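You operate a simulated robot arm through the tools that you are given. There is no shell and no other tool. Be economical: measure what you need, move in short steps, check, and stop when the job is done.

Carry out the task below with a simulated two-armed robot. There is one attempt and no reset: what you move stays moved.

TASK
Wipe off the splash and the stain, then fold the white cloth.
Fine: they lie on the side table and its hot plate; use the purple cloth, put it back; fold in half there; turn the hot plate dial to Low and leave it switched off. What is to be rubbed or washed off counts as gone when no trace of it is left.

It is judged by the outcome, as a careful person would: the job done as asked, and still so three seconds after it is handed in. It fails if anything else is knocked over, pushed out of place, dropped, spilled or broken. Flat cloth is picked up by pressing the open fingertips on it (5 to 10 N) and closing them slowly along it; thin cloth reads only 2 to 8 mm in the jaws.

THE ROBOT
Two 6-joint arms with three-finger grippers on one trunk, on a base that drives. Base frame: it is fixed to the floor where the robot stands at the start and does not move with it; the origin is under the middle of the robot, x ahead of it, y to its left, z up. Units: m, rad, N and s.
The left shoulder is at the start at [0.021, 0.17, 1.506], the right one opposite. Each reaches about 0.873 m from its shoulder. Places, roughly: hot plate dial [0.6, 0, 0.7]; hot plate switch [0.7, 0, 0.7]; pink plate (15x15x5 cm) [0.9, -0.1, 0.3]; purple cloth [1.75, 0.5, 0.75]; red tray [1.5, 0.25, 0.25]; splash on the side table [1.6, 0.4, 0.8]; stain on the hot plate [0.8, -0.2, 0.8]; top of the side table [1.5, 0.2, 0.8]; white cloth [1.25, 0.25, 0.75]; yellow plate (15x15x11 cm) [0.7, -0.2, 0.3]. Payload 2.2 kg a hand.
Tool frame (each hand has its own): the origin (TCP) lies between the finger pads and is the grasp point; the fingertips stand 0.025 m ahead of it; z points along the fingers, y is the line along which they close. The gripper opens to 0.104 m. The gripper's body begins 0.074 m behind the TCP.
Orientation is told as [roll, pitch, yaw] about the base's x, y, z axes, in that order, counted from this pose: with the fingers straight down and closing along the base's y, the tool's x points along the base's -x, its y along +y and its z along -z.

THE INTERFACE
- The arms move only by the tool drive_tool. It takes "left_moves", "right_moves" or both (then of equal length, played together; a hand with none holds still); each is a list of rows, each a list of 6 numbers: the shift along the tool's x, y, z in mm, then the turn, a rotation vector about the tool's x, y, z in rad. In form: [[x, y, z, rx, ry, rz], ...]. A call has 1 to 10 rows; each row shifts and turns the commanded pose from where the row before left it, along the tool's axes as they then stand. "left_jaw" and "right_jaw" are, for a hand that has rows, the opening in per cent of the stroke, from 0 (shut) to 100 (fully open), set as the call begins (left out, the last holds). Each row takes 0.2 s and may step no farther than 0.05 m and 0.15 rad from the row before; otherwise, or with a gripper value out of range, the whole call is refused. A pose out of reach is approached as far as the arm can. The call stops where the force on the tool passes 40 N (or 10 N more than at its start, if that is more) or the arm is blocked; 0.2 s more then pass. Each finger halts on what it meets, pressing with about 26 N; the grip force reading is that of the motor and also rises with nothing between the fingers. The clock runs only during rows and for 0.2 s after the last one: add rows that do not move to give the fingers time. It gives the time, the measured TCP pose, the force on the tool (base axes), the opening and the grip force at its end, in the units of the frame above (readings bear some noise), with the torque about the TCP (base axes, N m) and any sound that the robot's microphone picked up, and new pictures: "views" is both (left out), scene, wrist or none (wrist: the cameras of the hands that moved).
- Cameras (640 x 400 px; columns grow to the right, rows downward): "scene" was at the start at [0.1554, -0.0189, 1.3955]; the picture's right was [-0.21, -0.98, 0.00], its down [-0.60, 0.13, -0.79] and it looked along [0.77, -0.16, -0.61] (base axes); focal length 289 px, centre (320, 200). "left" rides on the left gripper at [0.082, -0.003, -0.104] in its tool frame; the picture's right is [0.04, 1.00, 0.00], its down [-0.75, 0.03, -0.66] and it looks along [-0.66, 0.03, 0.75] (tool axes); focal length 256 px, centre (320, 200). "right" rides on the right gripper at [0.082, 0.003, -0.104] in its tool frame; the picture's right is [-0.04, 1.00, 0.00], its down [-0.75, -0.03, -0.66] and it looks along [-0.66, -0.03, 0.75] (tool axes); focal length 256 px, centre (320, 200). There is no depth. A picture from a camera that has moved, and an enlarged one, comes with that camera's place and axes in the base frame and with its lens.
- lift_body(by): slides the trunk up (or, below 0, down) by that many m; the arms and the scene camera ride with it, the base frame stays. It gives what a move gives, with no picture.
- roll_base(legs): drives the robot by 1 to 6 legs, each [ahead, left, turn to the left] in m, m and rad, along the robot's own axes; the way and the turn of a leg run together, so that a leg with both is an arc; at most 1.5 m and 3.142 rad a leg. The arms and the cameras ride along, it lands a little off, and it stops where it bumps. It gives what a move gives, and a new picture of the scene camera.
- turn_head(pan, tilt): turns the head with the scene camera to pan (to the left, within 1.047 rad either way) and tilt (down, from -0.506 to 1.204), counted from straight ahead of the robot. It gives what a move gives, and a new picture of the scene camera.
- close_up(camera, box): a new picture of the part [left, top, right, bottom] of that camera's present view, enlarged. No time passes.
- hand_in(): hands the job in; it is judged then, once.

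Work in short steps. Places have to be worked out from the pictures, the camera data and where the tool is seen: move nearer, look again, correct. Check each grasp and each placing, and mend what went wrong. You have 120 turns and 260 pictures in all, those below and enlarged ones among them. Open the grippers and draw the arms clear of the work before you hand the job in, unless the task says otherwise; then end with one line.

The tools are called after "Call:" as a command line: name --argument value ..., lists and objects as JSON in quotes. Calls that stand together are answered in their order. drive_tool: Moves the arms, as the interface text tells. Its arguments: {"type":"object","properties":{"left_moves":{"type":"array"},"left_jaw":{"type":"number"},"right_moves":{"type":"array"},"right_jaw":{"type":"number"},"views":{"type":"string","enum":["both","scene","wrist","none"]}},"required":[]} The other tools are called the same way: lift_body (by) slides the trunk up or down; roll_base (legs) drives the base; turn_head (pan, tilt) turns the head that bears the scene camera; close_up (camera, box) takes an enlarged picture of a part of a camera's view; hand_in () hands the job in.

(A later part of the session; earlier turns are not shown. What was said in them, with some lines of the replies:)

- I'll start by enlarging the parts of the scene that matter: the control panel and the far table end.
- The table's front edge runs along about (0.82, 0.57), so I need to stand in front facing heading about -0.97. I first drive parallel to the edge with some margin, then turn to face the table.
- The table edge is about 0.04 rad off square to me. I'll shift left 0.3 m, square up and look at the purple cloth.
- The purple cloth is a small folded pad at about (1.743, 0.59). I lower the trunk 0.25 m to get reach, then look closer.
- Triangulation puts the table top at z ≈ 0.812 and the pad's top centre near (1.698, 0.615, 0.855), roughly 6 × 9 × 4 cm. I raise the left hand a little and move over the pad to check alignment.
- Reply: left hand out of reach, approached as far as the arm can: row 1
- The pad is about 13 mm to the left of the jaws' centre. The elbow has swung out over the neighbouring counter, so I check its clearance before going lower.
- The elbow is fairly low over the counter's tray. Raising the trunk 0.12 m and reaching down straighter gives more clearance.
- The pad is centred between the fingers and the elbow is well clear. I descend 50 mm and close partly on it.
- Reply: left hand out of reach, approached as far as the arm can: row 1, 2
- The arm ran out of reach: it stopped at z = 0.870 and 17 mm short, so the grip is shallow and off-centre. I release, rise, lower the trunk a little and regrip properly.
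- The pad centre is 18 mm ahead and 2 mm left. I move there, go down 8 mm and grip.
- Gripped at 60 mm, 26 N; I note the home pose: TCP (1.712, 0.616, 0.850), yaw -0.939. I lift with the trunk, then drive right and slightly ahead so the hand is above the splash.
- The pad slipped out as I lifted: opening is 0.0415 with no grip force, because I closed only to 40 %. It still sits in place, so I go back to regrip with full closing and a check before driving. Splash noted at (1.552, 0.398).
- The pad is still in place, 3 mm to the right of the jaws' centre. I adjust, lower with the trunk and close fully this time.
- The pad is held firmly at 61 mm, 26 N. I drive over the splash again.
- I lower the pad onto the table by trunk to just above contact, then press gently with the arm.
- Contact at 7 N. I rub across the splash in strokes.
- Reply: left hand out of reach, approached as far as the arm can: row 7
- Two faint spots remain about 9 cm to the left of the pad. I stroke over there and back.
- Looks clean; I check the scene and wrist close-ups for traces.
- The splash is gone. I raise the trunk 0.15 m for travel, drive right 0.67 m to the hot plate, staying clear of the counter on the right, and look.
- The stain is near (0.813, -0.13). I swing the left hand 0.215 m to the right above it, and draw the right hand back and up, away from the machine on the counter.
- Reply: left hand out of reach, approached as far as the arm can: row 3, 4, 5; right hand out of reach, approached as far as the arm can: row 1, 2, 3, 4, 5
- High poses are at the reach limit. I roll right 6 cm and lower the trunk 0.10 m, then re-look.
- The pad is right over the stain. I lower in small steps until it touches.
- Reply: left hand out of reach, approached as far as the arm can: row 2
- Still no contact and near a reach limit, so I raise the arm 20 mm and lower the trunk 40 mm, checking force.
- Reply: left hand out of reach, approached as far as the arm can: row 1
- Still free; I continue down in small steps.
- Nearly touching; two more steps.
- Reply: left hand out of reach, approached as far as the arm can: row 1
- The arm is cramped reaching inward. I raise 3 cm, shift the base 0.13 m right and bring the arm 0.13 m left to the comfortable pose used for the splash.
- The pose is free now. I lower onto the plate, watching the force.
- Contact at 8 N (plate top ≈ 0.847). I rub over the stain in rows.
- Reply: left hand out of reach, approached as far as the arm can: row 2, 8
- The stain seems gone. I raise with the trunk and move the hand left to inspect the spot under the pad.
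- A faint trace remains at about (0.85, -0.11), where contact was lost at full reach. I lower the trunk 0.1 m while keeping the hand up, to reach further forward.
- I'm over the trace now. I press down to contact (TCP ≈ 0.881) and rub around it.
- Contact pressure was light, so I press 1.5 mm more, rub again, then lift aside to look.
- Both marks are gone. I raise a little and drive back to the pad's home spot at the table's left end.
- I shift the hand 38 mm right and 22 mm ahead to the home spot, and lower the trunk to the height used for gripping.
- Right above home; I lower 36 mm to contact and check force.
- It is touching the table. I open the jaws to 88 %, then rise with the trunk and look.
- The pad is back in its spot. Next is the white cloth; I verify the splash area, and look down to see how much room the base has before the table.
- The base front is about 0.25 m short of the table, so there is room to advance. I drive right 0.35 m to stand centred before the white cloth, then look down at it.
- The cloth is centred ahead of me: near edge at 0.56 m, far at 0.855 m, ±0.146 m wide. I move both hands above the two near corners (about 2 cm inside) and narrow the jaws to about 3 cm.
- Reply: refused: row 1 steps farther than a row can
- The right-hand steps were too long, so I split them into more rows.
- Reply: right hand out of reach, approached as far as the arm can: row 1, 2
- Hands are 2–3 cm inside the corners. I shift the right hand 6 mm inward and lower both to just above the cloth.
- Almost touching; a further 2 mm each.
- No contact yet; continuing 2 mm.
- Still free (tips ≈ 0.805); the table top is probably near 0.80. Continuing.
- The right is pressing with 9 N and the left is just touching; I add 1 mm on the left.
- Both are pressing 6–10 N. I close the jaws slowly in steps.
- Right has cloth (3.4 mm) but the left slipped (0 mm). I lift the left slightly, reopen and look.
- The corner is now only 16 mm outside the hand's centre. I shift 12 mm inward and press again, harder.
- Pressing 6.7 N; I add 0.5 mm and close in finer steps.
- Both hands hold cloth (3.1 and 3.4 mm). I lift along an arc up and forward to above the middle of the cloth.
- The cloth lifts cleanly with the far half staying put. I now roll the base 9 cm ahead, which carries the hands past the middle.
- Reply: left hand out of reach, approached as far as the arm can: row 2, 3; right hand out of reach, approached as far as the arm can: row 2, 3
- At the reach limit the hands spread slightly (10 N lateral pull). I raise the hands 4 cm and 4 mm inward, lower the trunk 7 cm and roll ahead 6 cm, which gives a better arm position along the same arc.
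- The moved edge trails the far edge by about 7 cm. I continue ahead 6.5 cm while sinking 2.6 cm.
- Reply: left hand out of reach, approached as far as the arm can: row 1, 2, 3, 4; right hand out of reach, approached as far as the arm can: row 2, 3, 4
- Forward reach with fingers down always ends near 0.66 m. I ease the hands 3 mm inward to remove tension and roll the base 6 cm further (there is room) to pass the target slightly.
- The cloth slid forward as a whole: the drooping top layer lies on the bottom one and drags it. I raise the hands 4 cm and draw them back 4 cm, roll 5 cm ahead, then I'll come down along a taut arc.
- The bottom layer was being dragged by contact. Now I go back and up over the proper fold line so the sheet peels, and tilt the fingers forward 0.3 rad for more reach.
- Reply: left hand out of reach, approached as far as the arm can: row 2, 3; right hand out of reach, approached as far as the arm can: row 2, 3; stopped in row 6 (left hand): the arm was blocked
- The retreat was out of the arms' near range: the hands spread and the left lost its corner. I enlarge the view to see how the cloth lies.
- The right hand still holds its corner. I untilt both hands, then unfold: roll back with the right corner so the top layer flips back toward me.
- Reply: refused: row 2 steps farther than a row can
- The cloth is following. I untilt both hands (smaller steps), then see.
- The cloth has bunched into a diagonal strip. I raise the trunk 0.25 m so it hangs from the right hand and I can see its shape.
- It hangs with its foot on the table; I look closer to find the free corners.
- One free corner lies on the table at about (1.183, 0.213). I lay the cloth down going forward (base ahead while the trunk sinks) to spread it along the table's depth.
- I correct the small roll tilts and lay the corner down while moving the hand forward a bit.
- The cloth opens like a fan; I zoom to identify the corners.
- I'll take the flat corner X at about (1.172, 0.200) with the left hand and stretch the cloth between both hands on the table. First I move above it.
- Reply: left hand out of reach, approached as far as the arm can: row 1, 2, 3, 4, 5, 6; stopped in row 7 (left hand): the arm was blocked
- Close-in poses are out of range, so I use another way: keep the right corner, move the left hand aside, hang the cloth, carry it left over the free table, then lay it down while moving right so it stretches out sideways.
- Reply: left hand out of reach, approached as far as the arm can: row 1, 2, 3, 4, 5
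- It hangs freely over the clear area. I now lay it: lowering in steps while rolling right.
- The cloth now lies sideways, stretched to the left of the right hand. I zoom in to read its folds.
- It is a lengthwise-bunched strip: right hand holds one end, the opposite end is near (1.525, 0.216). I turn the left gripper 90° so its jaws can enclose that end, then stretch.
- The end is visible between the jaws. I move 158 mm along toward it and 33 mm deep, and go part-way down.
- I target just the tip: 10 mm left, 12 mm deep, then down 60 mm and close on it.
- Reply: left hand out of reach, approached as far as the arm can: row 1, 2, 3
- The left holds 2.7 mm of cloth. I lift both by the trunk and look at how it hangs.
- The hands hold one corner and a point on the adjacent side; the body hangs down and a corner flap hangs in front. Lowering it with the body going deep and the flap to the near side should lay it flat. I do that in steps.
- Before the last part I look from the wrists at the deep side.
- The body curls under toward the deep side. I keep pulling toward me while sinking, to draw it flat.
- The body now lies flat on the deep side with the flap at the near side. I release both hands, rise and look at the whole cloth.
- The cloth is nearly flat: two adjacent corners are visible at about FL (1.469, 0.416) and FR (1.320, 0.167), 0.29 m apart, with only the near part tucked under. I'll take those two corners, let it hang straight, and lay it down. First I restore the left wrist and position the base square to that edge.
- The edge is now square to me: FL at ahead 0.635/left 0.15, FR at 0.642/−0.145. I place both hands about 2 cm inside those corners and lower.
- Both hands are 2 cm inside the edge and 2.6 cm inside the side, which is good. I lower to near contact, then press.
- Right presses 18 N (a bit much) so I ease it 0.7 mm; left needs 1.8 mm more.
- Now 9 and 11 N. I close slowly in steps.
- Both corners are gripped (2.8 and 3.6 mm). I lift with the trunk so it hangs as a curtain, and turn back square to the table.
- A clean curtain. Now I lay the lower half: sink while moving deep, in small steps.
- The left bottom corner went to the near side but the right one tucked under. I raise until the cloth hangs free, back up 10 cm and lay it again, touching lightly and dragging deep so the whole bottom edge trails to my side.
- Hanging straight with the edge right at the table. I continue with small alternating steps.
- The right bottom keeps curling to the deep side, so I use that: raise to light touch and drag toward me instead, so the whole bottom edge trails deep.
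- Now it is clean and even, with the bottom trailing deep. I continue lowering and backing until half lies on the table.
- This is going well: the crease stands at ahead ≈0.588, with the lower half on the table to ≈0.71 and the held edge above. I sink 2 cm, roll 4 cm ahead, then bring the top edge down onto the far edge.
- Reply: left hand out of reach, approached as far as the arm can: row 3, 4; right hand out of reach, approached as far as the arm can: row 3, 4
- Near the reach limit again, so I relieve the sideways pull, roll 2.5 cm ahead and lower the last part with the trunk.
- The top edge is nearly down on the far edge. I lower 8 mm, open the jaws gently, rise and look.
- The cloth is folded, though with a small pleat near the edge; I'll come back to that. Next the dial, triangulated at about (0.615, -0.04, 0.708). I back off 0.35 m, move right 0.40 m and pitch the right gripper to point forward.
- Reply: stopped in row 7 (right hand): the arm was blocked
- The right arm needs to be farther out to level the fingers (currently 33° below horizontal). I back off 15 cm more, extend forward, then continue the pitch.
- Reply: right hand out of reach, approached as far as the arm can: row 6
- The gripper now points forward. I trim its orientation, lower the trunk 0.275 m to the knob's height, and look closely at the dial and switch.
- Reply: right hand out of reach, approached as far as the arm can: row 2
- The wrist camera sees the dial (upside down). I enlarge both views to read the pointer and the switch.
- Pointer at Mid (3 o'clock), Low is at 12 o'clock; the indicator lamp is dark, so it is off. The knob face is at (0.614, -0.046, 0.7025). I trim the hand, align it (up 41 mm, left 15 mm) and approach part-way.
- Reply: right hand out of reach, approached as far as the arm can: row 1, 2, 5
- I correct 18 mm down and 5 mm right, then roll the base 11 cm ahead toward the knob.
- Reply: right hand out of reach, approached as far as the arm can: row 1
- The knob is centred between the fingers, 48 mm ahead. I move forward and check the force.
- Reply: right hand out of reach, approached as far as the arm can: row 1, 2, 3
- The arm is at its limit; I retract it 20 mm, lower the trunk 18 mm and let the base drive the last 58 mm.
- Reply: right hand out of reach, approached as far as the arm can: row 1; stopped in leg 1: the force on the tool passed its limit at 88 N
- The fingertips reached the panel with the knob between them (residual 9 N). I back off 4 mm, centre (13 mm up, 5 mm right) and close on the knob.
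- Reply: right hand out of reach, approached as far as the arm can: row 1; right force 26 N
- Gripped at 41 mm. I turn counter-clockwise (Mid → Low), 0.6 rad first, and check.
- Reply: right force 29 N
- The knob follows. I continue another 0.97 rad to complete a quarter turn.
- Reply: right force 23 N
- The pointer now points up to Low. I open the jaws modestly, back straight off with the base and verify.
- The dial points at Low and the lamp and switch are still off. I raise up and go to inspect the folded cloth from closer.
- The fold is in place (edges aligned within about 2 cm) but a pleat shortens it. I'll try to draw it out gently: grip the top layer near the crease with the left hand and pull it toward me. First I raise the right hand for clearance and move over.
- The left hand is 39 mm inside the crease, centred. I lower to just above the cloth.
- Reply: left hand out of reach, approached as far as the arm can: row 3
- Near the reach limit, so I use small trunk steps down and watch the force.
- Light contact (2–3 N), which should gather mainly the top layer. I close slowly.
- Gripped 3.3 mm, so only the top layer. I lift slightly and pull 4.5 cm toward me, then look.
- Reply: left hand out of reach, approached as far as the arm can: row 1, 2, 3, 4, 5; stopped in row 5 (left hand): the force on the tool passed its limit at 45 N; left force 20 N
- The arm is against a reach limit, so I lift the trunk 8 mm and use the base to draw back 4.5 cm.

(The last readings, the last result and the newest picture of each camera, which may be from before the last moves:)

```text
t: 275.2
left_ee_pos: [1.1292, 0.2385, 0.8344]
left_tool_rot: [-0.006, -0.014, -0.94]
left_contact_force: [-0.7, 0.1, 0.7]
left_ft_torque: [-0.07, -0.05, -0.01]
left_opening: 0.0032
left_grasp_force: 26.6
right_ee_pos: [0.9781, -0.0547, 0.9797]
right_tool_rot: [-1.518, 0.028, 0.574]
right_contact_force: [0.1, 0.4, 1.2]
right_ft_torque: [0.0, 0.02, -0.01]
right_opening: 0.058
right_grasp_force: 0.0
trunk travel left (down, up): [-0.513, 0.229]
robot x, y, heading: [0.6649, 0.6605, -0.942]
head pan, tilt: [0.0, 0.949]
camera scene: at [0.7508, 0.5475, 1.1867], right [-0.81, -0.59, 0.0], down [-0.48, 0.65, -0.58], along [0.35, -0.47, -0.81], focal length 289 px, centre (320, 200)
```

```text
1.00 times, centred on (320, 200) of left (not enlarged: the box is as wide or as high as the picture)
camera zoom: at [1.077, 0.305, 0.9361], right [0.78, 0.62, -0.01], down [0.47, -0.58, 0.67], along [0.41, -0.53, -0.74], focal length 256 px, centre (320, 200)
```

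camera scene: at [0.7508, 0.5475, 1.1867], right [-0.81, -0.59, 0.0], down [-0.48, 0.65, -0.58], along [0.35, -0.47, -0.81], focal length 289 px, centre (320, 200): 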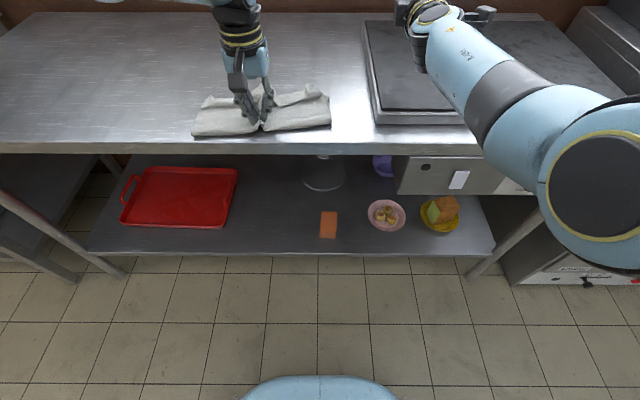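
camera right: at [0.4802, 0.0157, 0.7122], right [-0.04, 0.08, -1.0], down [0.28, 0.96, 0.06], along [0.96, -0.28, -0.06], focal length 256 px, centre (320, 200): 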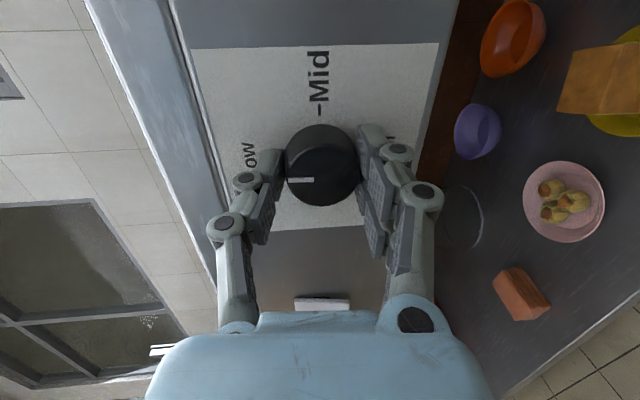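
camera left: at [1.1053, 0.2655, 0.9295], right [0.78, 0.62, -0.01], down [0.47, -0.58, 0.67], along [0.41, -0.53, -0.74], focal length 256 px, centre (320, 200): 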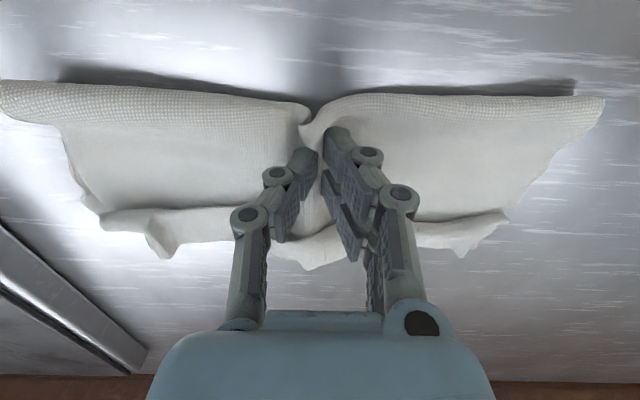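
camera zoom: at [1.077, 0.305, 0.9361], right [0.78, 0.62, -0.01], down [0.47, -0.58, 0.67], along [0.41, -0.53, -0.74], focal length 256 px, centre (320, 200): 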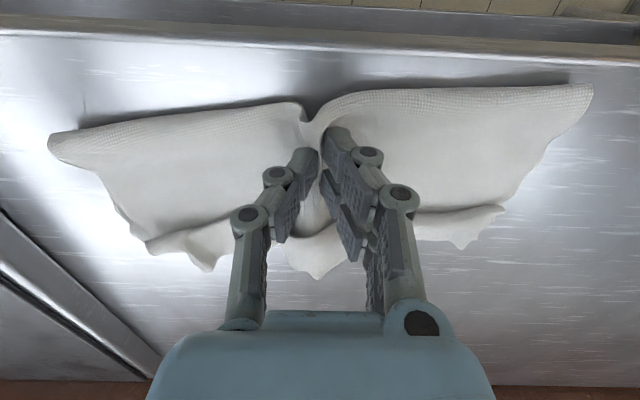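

The whole folded cloth just slides, so further pulling won't help. I release it gently, rise and check the result.

Call:
drive_tool --left_moves '[[0, 0, 4, 0, 0, 0], [0, 0, 0, 0, 0, 0]]' --left_jaw 0 --views "none"

Call:
drive_tool --left_moves '[[0, 0, 0, 0, 0, 0], [0, 0, 0, 0, 0, 0], [0, 0, -10, 0, 0, 0], [0, 0, -30, 0, 0, 0]]' --left_jaw 35 --views "none"

Call:
lift_body --by 0.18

Call:
close_up --camera "scene" --box '[160, 90, 380, 250]'

Call:
close_up --camera "left" --box '[100, 0, 560, 200]'

```text
t: 275.8
left_ee_pos: [1.1283, 0.239, 0.829]
left_tool_rot: [-0.005, -0.014, -0.937]
left_contact_force: [0.2, 0.5, 4.7]
left_ft_torque: [0.07, 0.04, 0.0]
left_opening: 0.0031
left_grasp_force: 25.9
right_ee_pos: [0.9783, -0.0565, 0.9795]
right_tool_rot: [-1.518, 0.029, 0.572]
right_contact_force: [0.3, -0.3, -0.4]
right_ft_torque: [0.0, -0.02, -0.04]
right_opening: 0.0583
right_grasp_force: 0.1
trunk travel left (down, up): [-0.513, 0.229]
robot x, y, heading: [0.6642, 0.6632, -0.936]
head pan, tilt: [0.0, 0.949]
```

```text
t: 276.8
left_ee_pos: [1.1281, 0.2376, 0.8683]
left_tool_rot: [-0.005, -0.013, -0.939]
left_contact_force: [0.2, -0.3, -0.1]
left_ft_torque: [0.0, -0.02, 0.02]
left_opening: 0.0365
left_grasp_force: 0.0
right_ee_pos: [0.9792, -0.0569, 0.9786]
right_tool_rot: [-1.517, 0.03, 0.572]
right_contact_force: [0.5, 0.1, -0.1]
right_ft_torque: [0.03, 0.0, 0.01]
right_opening: 0.0584
right_grasp_force: 0.0
trunk travel left (down, up): [-0.513, 0.229]
robot x, y, heading: [0.6649, 0.6625, -0.938]
head pan, tilt: [0.0, 0.949]
```

```text
t: 278.8
left_ee_pos: [1.13, 0.2372, 1.0486]
left_tool_rot: [-0.005, -0.012, -0.941]
left_contact_force: [0.1, 0.5, 0.2]
left_ft_torque: [-0.01, 0.01, -0.01]
left_opening: 0.0367
left_grasp_force: 0.0
right_ee_pos: [0.9785, -0.0565, 1.1585]
right_tool_rot: [-1.516, 0.03, 0.573]
right_contact_force: [0.6, 0.0, -0.8]
right_ft_torque: [-0.04, -0.01, -0.04]
right_opening: 0.0585
right_grasp_force: 0.0
trunk travel left (down, up): [-0.693, 0.049]
robot x, y, heading: [0.668, 0.6649, -0.94]
head pan, tilt: [0.0, 0.949]
```

```text
2.50 times, centred on (270, 170) of scene
camera zoom: at [0.7515, 0.5465, 1.3673], right [-0.81, -0.59, 0.0], down [-0.48, 0.66, -0.58], along [0.34, -0.47, -0.81], focal length 722 px, centre (445, 275)
```

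zoom: 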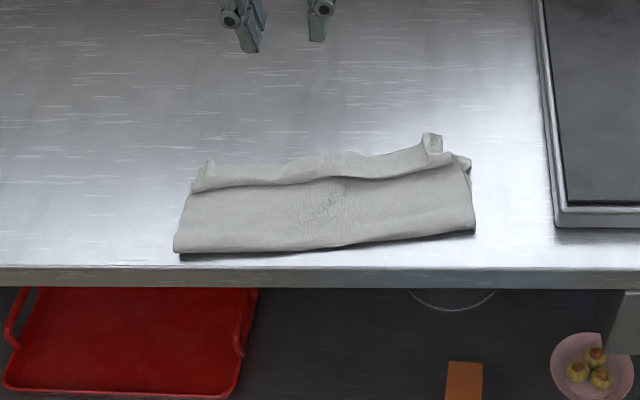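

```text
1.39 times, centred on (330, 100) of left
camera zoom: at [1.0781, 0.3039, 1.1507], right [0.78, 0.62, -0.01], down [0.47, -0.58, 0.67], along [0.41, -0.52, -0.75], focal length 356 px, centre (306, 339)
```

zoom: 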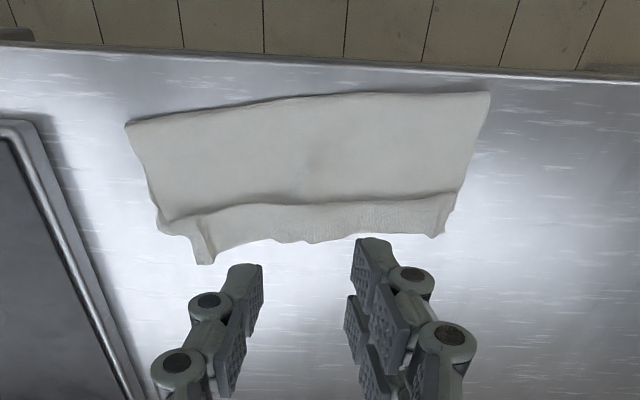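

The cloth lies folded on the table. I open both grippers and back the robot clear, then take a last look.

Call:
roll_base --legs '[[-0.35, 0, 0]]'

Call:
drive_tool --left_moves '[[0, 0, 0, 0, 0, 0], [0, 0, 0, 0, 0, 0], [0, 0, 0, 0, 0, 0]]' --right_moves '[[0, 0, 0, 0, 0, 0], [0, 0, 0, 0, 0, 0], [0, 0, 0, 0, 0, 0]]' --left_jaw 100 --right_jaw 100 --views "none"

Call:
turn_head --pan 0.1 --tilt 0.6

```text
t: 281.0
left_ee_pos: [0.9237, 0.5199, 1.049]
left_tool_rot: [-0.006, -0.012, -0.934]
left_contact_force: [-0.5, 0.4, 0.6]
left_ft_torque: [-0.03, 0.03, 0.01]
left_opening: 0.0365
left_grasp_force: 0.0
right_ee_pos: [0.7733, 0.2248, 1.1584]
right_tool_rot: [-1.516, 0.03, 0.577]
right_contact_force: [-0.3, 0.9, 0.1]
right_ft_torque: [0.01, 0.0, 0.01]
right_opening: 0.0582
right_grasp_force: 0.1
trunk travel left (down, up): [-0.693, 0.049]
robot x, y, heading: [0.4635, 0.9446, -0.933]
head pan, tilt: [0.0, 0.949]
camera scene: at [0.5452, 0.8269, 1.3675], right [-0.8, -0.59, 0.0], down [-0.48, 0.65, -0.58], along [0.35, -0.47, -0.81], focal length 289 px, centre (320, 200)
```

scene: 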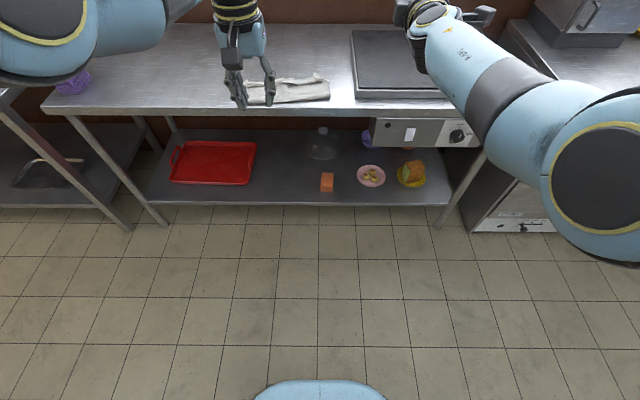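

```text
t: 281.8
left_ee_pos: [0.9254, 0.5193, 1.0477]
left_tool_rot: [-0.005, -0.014, -0.934]
left_contact_force: [-0.2, -0.6, 1.3]
left_ft_torque: [-0.03, -0.02, -0.02]
left_opening: 0.1043
left_grasp_force: 0.0
right_ee_pos: [0.7742, 0.2243, 1.1579]
right_tool_rot: [-1.517, 0.03, 0.577]
right_contact_force: [1.0, 0.8, -0.5]
right_ft_torque: [0.01, 0.0, 0.03]
right_opening: 0.104
right_grasp_force: 0.1
trunk travel left (down, up): [-0.693, 0.049]
robot x, y, heading: [0.4627, 0.9391, -0.938]
head pan, tilt: [0.0, 0.949]
```

```text
t: 282.7
left_ee_pos: [0.9237, 0.5207, 1.0481]
left_tool_rot: [-0.005, -0.012, -0.935]
left_contact_force: [0.3, -0.2, -0.3]
left_ft_torque: [-0.01, 0.01, 0.01]
left_opening: 0.104
left_grasp_force: 0.2
right_ee_pos: [0.7744, 0.2241, 1.159]
right_tool_rot: [-1.516, 0.028, 0.577]
right_contact_force: [0.3, 0.2, 0.6]
right_ft_torque: [-0.02, -0.02, 0.01]
right_opening: 0.1041
right_grasp_force: 0.1
trunk travel left (down, up): [-0.693, 0.049]
robot x, y, heading: [0.46, 0.9421, -0.933]
head pan, tilt: [0.099, 0.6]
camera scene: at [0.5615, 0.8196, 1.3958], right [-0.74, -0.67, 0.0], down [-0.38, 0.42, -0.82], along [0.55, -0.61, -0.57], focal length 289 px, centre (320, 200)
```

scene: 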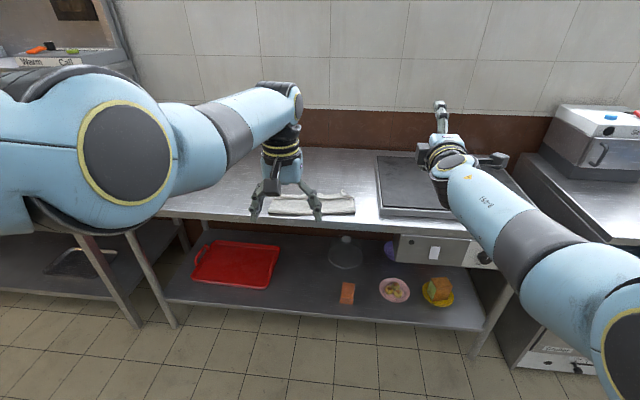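

Everything is in place: both marks are wiped, the purple cloth is back, the white cloth is folded on the table, the dial is at Low with the plate off, and the grippers are open and clear. I hand in.

Call:
hand_in

```text
The job is handed in.
```

The splash and stain are wiped off, the purple cloth is back in its place and the dial is at Low with the plate off; the white cloth is folded, but untidily: a pleat leaves it about 12 cm deep instead of 14.5, its edges are about 2–3 cm out of line, and it sits slightly askew.
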